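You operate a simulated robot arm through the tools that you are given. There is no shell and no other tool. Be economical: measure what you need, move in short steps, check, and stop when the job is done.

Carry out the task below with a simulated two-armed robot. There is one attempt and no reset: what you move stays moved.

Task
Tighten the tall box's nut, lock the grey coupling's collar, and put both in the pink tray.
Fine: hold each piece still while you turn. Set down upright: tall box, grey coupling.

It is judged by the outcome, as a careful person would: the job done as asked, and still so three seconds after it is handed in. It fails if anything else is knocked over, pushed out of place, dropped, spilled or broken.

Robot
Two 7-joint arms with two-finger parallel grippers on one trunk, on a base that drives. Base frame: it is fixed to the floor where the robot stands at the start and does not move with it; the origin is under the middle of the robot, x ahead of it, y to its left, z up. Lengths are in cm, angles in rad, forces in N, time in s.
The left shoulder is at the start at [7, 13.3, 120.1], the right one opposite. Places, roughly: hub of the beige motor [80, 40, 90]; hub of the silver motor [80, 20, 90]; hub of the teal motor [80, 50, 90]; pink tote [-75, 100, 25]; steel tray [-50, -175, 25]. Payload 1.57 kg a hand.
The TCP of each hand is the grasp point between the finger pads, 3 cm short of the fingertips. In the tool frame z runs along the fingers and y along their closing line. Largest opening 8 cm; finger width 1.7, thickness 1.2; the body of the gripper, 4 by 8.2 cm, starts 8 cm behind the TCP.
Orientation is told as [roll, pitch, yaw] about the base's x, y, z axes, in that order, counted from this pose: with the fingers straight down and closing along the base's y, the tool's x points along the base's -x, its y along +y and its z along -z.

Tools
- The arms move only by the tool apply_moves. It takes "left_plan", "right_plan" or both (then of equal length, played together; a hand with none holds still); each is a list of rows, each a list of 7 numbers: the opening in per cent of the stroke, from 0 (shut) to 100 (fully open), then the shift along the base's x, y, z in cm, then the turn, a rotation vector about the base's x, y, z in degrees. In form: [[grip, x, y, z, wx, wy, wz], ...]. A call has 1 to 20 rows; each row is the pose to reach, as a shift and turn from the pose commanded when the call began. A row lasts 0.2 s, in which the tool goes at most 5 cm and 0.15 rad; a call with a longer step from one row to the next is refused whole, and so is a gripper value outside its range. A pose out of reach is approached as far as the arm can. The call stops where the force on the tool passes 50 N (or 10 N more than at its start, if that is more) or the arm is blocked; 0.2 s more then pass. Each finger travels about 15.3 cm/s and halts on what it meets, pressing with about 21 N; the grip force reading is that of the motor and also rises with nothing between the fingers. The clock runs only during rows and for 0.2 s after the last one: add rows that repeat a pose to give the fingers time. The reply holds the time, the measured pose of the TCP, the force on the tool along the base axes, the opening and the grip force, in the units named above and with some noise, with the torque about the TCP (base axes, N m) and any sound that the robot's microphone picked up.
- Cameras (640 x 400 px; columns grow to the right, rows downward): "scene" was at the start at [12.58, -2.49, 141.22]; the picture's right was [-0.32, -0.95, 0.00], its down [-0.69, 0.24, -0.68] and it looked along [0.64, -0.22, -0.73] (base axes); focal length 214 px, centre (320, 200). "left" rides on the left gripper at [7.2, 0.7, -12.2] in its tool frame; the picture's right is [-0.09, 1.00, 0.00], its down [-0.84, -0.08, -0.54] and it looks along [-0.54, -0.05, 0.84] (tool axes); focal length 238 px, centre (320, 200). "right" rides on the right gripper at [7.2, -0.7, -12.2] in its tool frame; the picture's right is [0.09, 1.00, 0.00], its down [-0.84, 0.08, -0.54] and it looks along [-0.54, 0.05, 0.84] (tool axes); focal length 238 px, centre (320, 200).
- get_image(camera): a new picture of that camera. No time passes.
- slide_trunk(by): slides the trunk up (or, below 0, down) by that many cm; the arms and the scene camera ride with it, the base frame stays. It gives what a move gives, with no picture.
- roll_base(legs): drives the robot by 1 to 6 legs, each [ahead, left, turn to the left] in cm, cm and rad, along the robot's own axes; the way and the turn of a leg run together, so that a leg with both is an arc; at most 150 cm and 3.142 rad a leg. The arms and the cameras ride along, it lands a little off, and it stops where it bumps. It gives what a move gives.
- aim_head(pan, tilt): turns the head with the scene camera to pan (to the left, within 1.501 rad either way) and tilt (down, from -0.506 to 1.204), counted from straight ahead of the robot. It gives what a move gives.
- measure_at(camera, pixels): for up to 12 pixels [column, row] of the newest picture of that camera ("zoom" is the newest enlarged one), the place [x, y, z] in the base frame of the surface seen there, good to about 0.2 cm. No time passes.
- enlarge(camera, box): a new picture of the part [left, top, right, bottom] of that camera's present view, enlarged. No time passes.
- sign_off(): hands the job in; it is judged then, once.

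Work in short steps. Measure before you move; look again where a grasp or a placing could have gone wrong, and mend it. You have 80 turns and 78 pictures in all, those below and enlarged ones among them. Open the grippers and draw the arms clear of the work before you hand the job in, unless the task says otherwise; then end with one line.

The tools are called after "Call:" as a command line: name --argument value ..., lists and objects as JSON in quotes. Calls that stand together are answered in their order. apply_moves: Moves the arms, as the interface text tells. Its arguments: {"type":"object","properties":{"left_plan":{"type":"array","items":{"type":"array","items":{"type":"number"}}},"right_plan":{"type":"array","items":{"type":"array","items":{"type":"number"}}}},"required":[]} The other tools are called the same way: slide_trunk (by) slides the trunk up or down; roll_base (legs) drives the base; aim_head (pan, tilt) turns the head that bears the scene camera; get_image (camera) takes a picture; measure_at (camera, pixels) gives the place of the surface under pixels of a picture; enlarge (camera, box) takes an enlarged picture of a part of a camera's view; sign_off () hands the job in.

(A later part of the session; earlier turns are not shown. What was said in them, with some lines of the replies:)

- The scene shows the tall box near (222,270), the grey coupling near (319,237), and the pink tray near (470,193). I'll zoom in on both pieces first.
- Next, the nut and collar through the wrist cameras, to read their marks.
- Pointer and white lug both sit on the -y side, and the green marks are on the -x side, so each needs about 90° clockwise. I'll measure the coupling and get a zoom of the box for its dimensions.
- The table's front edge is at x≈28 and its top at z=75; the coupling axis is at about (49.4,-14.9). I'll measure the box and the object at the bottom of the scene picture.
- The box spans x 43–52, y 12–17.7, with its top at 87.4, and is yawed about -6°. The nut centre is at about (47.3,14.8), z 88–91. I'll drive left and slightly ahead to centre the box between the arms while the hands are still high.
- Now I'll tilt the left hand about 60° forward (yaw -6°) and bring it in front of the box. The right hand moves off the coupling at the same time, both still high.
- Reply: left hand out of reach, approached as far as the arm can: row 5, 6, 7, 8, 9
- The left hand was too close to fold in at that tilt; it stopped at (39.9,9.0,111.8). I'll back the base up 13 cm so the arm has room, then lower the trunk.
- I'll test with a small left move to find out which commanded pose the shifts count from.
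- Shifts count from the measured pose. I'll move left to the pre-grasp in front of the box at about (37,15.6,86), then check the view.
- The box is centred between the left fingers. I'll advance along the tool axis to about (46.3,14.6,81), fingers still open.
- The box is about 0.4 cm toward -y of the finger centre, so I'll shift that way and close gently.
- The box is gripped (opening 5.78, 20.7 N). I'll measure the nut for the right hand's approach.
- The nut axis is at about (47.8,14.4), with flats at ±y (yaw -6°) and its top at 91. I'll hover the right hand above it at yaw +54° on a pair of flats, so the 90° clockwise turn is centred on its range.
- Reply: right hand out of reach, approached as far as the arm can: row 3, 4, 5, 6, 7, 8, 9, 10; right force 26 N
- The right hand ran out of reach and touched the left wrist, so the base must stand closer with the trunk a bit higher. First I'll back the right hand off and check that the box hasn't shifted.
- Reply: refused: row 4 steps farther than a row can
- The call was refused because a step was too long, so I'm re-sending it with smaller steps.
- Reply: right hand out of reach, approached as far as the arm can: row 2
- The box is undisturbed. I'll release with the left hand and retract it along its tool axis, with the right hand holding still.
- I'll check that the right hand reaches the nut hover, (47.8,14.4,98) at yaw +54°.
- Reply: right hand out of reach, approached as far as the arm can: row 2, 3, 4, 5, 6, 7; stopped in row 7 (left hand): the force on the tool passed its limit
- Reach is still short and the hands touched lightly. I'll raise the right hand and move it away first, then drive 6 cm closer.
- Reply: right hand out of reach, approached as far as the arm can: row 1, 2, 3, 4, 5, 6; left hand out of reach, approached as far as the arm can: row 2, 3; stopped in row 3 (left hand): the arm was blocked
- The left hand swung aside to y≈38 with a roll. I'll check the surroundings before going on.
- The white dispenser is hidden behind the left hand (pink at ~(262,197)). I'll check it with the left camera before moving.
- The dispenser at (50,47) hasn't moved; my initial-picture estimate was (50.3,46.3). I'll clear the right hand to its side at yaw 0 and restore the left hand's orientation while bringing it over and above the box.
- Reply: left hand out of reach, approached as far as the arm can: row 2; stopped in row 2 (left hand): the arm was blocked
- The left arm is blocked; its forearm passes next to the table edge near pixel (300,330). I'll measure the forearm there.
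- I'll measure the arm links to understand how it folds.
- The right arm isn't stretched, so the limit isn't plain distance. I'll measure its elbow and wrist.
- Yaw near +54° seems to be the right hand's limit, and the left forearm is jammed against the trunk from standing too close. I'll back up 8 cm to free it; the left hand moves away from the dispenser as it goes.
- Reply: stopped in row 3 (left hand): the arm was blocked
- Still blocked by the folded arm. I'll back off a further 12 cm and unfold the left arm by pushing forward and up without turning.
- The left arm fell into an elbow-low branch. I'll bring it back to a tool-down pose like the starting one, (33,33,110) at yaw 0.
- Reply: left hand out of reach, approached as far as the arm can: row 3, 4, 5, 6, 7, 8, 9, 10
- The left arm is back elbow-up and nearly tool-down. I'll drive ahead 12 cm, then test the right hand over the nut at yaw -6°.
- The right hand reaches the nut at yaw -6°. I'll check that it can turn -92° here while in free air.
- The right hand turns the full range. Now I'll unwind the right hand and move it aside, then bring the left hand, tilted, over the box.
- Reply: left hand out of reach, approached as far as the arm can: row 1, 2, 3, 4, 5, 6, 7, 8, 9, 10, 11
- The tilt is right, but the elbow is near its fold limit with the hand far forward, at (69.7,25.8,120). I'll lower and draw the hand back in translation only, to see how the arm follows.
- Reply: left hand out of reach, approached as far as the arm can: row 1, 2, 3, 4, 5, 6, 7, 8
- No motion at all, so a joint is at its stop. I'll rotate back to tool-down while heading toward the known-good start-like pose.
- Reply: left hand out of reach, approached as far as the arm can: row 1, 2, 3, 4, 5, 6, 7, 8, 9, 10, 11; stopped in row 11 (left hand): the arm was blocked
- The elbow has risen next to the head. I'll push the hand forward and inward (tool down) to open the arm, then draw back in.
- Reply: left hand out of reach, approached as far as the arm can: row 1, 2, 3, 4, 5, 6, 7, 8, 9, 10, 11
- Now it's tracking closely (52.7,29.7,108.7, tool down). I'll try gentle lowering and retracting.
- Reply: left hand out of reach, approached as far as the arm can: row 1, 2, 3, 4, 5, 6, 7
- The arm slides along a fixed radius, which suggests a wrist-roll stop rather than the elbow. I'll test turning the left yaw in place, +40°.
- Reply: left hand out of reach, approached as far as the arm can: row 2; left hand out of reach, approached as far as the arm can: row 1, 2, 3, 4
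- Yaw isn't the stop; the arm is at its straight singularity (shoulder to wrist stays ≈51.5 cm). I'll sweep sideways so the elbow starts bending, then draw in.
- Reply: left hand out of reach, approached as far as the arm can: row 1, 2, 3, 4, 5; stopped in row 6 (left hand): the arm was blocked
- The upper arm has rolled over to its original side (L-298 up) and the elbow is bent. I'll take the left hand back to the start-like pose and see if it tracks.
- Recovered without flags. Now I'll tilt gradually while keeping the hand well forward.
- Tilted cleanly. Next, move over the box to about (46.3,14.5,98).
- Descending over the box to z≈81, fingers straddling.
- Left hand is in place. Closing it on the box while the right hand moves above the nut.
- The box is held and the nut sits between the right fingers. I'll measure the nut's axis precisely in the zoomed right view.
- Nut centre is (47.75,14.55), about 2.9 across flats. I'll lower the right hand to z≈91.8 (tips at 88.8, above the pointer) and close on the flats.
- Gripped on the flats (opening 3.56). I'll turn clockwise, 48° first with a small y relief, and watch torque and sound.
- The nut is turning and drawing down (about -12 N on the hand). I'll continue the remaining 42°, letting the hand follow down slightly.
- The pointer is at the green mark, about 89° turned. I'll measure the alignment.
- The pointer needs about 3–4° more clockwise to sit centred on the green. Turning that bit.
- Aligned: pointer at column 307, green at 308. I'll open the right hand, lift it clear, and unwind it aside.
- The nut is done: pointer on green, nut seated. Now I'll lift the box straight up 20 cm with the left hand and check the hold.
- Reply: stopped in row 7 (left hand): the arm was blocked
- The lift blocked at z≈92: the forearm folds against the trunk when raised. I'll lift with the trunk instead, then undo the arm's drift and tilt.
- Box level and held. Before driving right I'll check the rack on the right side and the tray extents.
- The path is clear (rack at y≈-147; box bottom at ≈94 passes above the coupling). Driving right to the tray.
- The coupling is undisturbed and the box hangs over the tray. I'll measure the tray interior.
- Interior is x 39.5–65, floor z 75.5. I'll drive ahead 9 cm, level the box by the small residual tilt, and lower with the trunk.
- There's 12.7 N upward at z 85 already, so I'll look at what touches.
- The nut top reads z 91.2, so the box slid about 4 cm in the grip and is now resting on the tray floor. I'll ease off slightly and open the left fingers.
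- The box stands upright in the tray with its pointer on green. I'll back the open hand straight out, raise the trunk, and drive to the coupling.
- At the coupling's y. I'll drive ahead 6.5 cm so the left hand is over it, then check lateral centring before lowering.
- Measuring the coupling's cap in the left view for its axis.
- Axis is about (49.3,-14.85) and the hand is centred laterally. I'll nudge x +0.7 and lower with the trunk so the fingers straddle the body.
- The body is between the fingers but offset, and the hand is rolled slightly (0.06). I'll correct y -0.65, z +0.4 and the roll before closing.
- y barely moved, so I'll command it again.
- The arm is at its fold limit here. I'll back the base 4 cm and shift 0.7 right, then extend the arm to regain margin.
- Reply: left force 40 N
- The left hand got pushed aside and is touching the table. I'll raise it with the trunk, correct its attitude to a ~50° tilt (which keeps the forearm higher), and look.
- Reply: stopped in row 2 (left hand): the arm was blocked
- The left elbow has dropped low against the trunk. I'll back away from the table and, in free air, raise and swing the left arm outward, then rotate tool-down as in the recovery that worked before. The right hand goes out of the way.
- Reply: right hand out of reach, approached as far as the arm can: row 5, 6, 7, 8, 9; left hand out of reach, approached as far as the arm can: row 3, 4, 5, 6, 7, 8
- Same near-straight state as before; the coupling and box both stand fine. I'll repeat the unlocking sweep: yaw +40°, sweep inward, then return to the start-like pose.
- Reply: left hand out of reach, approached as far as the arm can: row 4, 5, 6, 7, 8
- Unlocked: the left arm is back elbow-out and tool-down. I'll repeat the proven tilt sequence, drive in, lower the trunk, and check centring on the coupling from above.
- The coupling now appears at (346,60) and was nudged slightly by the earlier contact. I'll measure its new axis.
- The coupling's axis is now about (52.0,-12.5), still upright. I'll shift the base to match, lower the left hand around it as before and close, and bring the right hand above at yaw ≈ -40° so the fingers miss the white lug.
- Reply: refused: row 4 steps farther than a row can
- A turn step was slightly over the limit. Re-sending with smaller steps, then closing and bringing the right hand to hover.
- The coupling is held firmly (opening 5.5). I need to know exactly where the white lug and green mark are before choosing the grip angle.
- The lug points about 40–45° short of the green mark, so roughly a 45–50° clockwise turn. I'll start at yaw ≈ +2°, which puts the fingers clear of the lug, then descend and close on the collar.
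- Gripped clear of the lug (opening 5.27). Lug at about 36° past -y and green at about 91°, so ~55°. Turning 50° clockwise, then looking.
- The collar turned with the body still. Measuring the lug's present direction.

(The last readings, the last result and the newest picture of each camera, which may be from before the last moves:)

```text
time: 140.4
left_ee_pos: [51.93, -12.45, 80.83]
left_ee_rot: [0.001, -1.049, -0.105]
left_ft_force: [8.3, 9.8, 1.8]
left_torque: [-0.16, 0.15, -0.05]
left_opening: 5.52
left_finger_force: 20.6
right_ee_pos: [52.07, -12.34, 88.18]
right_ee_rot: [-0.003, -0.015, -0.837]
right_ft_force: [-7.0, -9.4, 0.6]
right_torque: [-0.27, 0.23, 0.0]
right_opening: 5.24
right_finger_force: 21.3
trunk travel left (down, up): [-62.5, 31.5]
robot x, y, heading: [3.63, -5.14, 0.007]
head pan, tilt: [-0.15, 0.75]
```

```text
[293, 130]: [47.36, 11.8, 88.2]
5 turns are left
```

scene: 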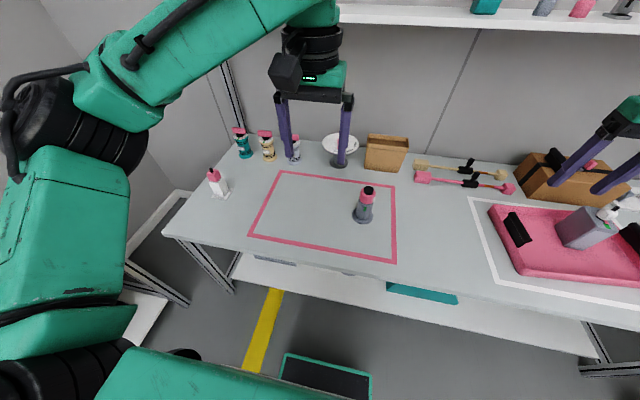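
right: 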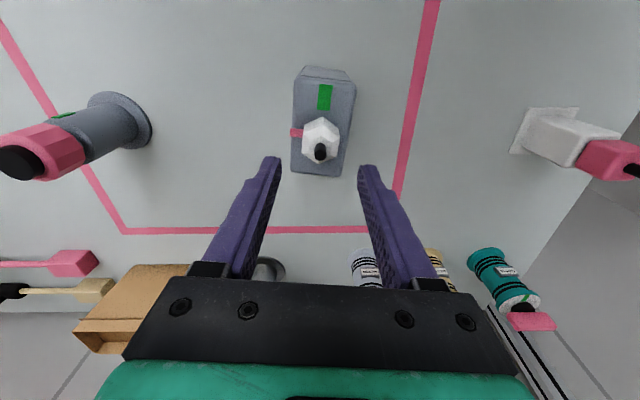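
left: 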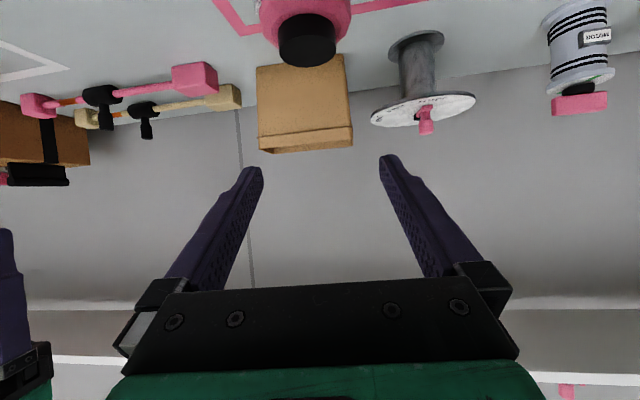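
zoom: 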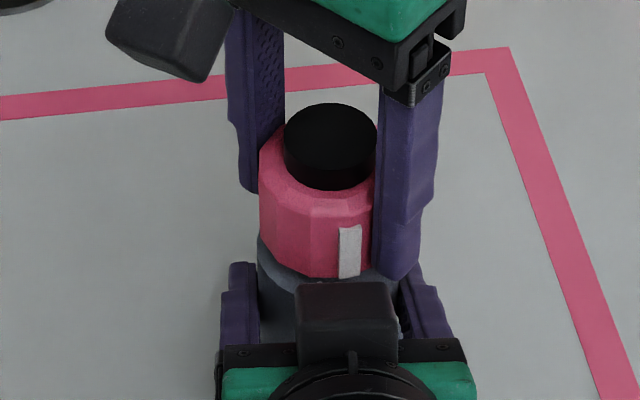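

The lug is about 7° short of green. I'll turn the last 7.5°, open, lift the right hand clear and aside, and verify.

Call:
apply_moves --right_plan '[[45, 0.05, 0, 0, 0, 0, -4], [45, 0.05, 0, 0, 0, 0, -7.5], [45, 0.05, 0, 0, 0, 0, -7.5], [65, 0.05, 0, 0, 0, 0, -7.5], [85, 0.05, 0, 0, 0, 0, -7.5], [85, 0.05, 0, 0, 0, 0, -7.5], [85, 0.05, 0, 4, 0, 0, -7.5], [85, 0.05, 0, 8, 0, 0, -7.5], [85, 0.05, 0, 12, 0, 0, -7.5], [85, 0, -3, 15, 0, 0, -4], [85, 0, -7, 17, 0, 0, 4], [85, 0, -11, 18, 0, 0, 12], [85, 0, -15, 18, 0, 0, 20], [85, 0, -19, 18, 0, 0, 28], [85, 0, -22, 18, 0, 0, 36], [85, 0, -22, 18, 0, 0, 40], [85, 0, -22, 18, 0, 0, 40]]'

Call:
enlarge --camera "scene" --box '[290, 190, 360, 250]'

Call:
measure_at --camera "zoom" --pixels '[[330, 250], [336, 250], [342, 250], [330, 265], [325, 250], [330, 140]]'

```text
time: 144.0
left_ee_pos: [51.96, -12.45, 80.84]
left_ee_rot: [0.002, -1.047, -0.108]
left_ft_force: [-0.4, 0.8, -0.4]
left_torque: [0.06, 0.03, 0.02]
left_opening: 5.53
left_finger_force: 20.3
right_ee_pos: [52.23, -34.31, 106.24]
right_ee_rot: [-0.001, -0.018, -0.137]
right_ft_force: [0.0, -0.4, -0.2]
right_torque: [0.01, 0.02, -0.04]
right_opening: 6.79
right_finger_force: 0.0
trunk travel left (down, up): [-62.5, 31.5]
robot x, y, heading: [3.68, -4.46, 0.005]
head pan, tilt: [-0.15, 0.75]
```

```text
6.67 times, centred on (325, 220) of scene
```

zoom: 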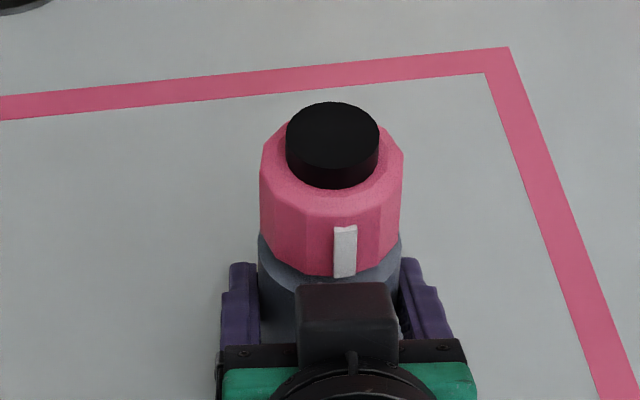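

```text
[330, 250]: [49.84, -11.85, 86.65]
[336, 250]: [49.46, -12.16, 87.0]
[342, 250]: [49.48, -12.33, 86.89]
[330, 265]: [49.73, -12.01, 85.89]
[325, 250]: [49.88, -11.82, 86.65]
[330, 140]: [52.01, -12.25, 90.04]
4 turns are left
```

The lug is in front at y≈-12.35 against the green at -12.25: aligned. Now I'll lift with the trunk, drive to the tray, and lower to just above its floor.

Call:
slide_trunk --by 17

Call:
roll_base --legs '[[0, -60.8, 0], [4, 0, 0]]'

Call:
slide_trunk --by -16.3

Call:
get_image --camera "scene"

Call:
get_image --camera "left"

```text
time: 145.9
left_ee_pos: [51.93, -12.49, 97.79]
left_ee_rot: [0.003, -1.047, -0.108]
left_ft_force: [-0.6, 0.2, -1.7]
left_torque: [0.0, -0.01, 0.0]
left_opening: 5.51
left_finger_force: 21.2
right_ee_pos: [52.21, -34.38, 123.16]
right_ee_rot: [0.001, -0.018, -0.134]
right_ft_force: [0.0, -0.7, 0.4]
right_torque: [-0.01, 0.0, 0.0]
right_opening: 6.83
right_finger_force: 0.0
trunk travel left (down, up): [-79.5, 14.5]
robot x, y, heading: [3.76, -4.62, 0.01]
head pan, tilt: [-0.15, 0.75]
```

```text
time: 149.8
left_ee_pos: [55.77, -73.25, 98.07]
left_ee_rot: [0.003, -1.055, -0.11]
left_ft_force: [-0.4, 0.0, -2.5]
left_torque: [-0.01, 0.01, 0.02]
left_opening: 5.51
left_finger_force: 20.9
right_ee_pos: [55.78, -95.26, 123.44]
right_ee_rot: [-0.002, -0.025, -0.139]
right_ft_force: [-1.0, 0.7, 1.5]
right_torque: [-0.01, -0.06, -0.01]
right_opening: 6.79
right_finger_force: 0.1
trunk travel left (down, up): [-79.5, 14.5]
robot x, y, heading: [8.3, -65.42, 0.004]
head pan, tilt: [-0.15, 0.75]
```

```text
time: 151.7
left_ee_pos: [56.19, -73.22, 81.4]
left_ee_rot: [0.002, -1.048, -0.11]
left_ft_force: [0.3, 0.1, -2.6]
left_torque: [0.01, 0.0, 0.02]
left_opening: 5.52
left_finger_force: 21.2
right_ee_pos: [56.43, -95.28, 106.83]
right_ee_rot: [0.0, -0.016, -0.139]
right_ft_force: [0.3, 0.5, -0.2]
right_torque: [-0.02, 0.01, 0.0]
right_opening: 6.82
right_finger_force: 0.0
trunk travel left (down, up): [-63.2, 30.8]
robot x, y, heading: [7.75, -65.37, 0.01]
head pan, tilt: [-0.15, 0.75]
```

```text
5 pictures are left
```

scene: 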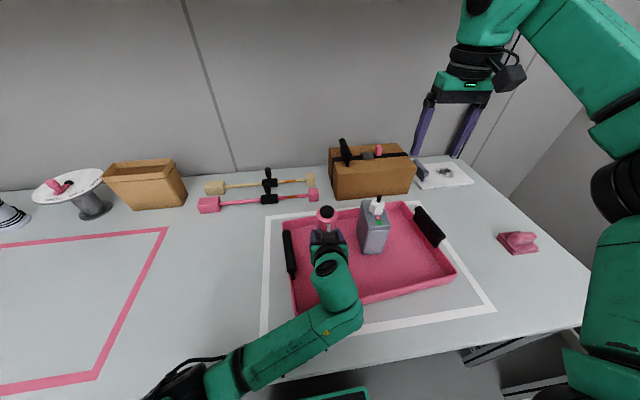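

```text
4 pictures are left
3 turns are left
```

left: 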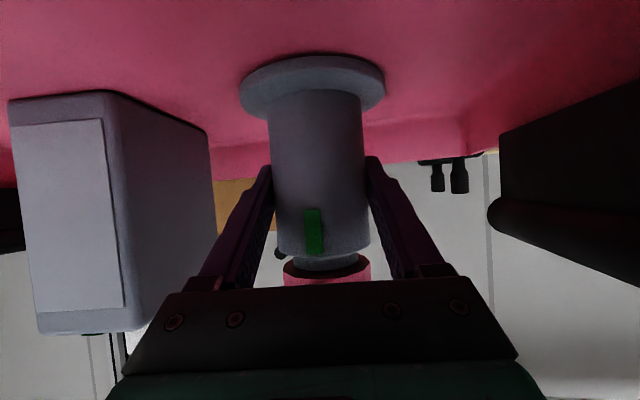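

Hovering about 0.1 cm above the tray floor, clear of the box and handles. I'll set it down, open, rise straight up with the trunk (the collar passes between the open fingers), and back away.

Call:
slide_trunk --by -0.3

Call:
apply_moves --left_plan '[[62, 0, 0, 0, 0, 0, 0], [72, 0, 0, 0, 0, 0, 0], [85, 0, 0, 0, 0, 0, 0], [100, 0, 0, 0, 0, 0, 0], [100, 0, 0, 0, 0, 0, 0]]'

Call:
slide_trunk --by 18

Call:
roll_base --legs '[[-20, 0, 0]]'

Call:
get_image --camera "scene"

Call:
enlarge --camera "scene" --box '[270, 140, 470, 280]'

```text
time: 152.2
left_ee_pos: [56.13, -73.26, 81.24]
left_ee_rot: [-0.001, -1.051, -0.108]
left_ft_force: [1.9, 0.2, 2.9]
left_torque: [-0.11, 0.11, 0.04]
left_opening: 5.53
left_finger_force: 21.0
right_ee_pos: [56.37, -95.35, 106.64]
right_ee_rot: [0.0, -0.02, -0.14]
right_ft_force: [-0.8, 0.7, 0.0]
right_torque: [-0.02, -0.01, -0.01]
right_opening: 6.82
right_finger_force: 0.1
trunk travel left (down, up): [-62.9, 31.1]
robot x, y, heading: [8.01, -65.44, 0.007]
head pan, tilt: [-0.15, 0.75]
```

```text
time: 153.4
left_ee_pos: [56.24, -73.21, 81.23]
left_ee_rot: [0.003, -1.05, -0.112]
left_ft_force: [0.1, -0.3, -0.9]
left_torque: [0.02, 0.03, 0.01]
left_opening: 8.03
left_finger_force: 0.1
right_ee_pos: [56.41, -95.27, 106.68]
right_ee_rot: [0.0, -0.019, -0.141]
right_ft_force: [-0.4, -0.4, -0.4]
right_torque: [-0.01, -0.02, 0.0]
right_opening: 6.78
right_finger_force: 0.0
trunk travel left (down, up): [-62.9, 31.1]
robot x, y, heading: [8.15, -65.19, 0.006]
head pan, tilt: [-0.15, 0.75]
```

```text
time: 155.4
left_ee_pos: [56.2, -73.4, 99.18]
left_ee_rot: [0.002, -1.047, -0.111]
left_ft_force: [0.3, 0.1, 0.2]
left_torque: [0.01, -0.02, -0.01]
left_opening: 8.0
left_finger_force: 0.1
right_ee_pos: [56.3, -95.35, 124.55]
right_ee_rot: [0.0, -0.018, -0.141]
right_ft_force: [1.0, 0.3, -0.3]
right_torque: [-0.03, 0.0, 0.0]
right_opening: 6.83
right_finger_force: 0.0
trunk travel left (down, up): [-80.9, 13.1]
robot x, y, heading: [8.18, -65.41, 0.003]
head pan, tilt: [-0.15, 0.75]
```

```text
time: 157.0
left_ee_pos: [36.86, -73.19, 99.11]
left_ee_rot: [0.0, -1.047, -0.106]
left_ft_force: [-0.4, -0.2, 1.3]
left_torque: [0.01, -0.03, 0.02]
left_opening: 7.99
left_finger_force: 0.2
right_ee_pos: [37.28, -95.24, 124.51]
right_ee_rot: [0.0, -0.017, -0.137]
right_ft_force: [0.5, 0.6, -0.6]
right_torque: [-0.04, 0.03, 0.0]
right_opening: 6.79
right_finger_force: 0.1
trunk travel left (down, up): [-80.9, 13.1]
robot x, y, heading: [-11.39, -65.32, 0.005]
head pan, tilt: [-0.15, 0.75]
```

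```text
3 pictures are left
```

scene: 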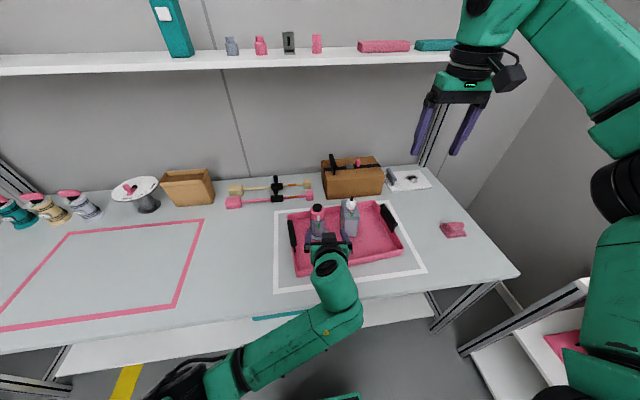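

```text
2.86 times, centred on (370, 210) of scene
2 turns are left
```

zoom: 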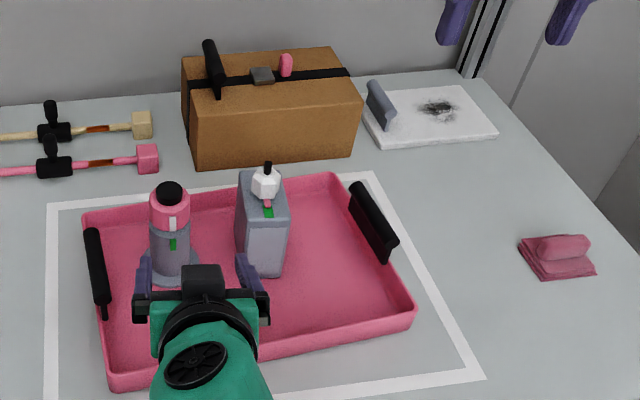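

Both pieces stand upright in the pink tray. The lug is above the green mark at (171,222)/(172,245), the nut pointer is on its green at (267,205), and both hands are open and clear. Handing in.

Call:
sign_off

```text
The job is handed in.
```

I tightened the tall box's nut and locked the grey coupling's collar, and both pieces now stand upright in the pink tray. Along the way the left hand nudged the coupling about 3 cm on the table. The box also slid about 4 cm in the grip on its way to the tray. In the last picture both markers line up with their green marks (the collar's to within about 2–3°), but I heard no click from either.
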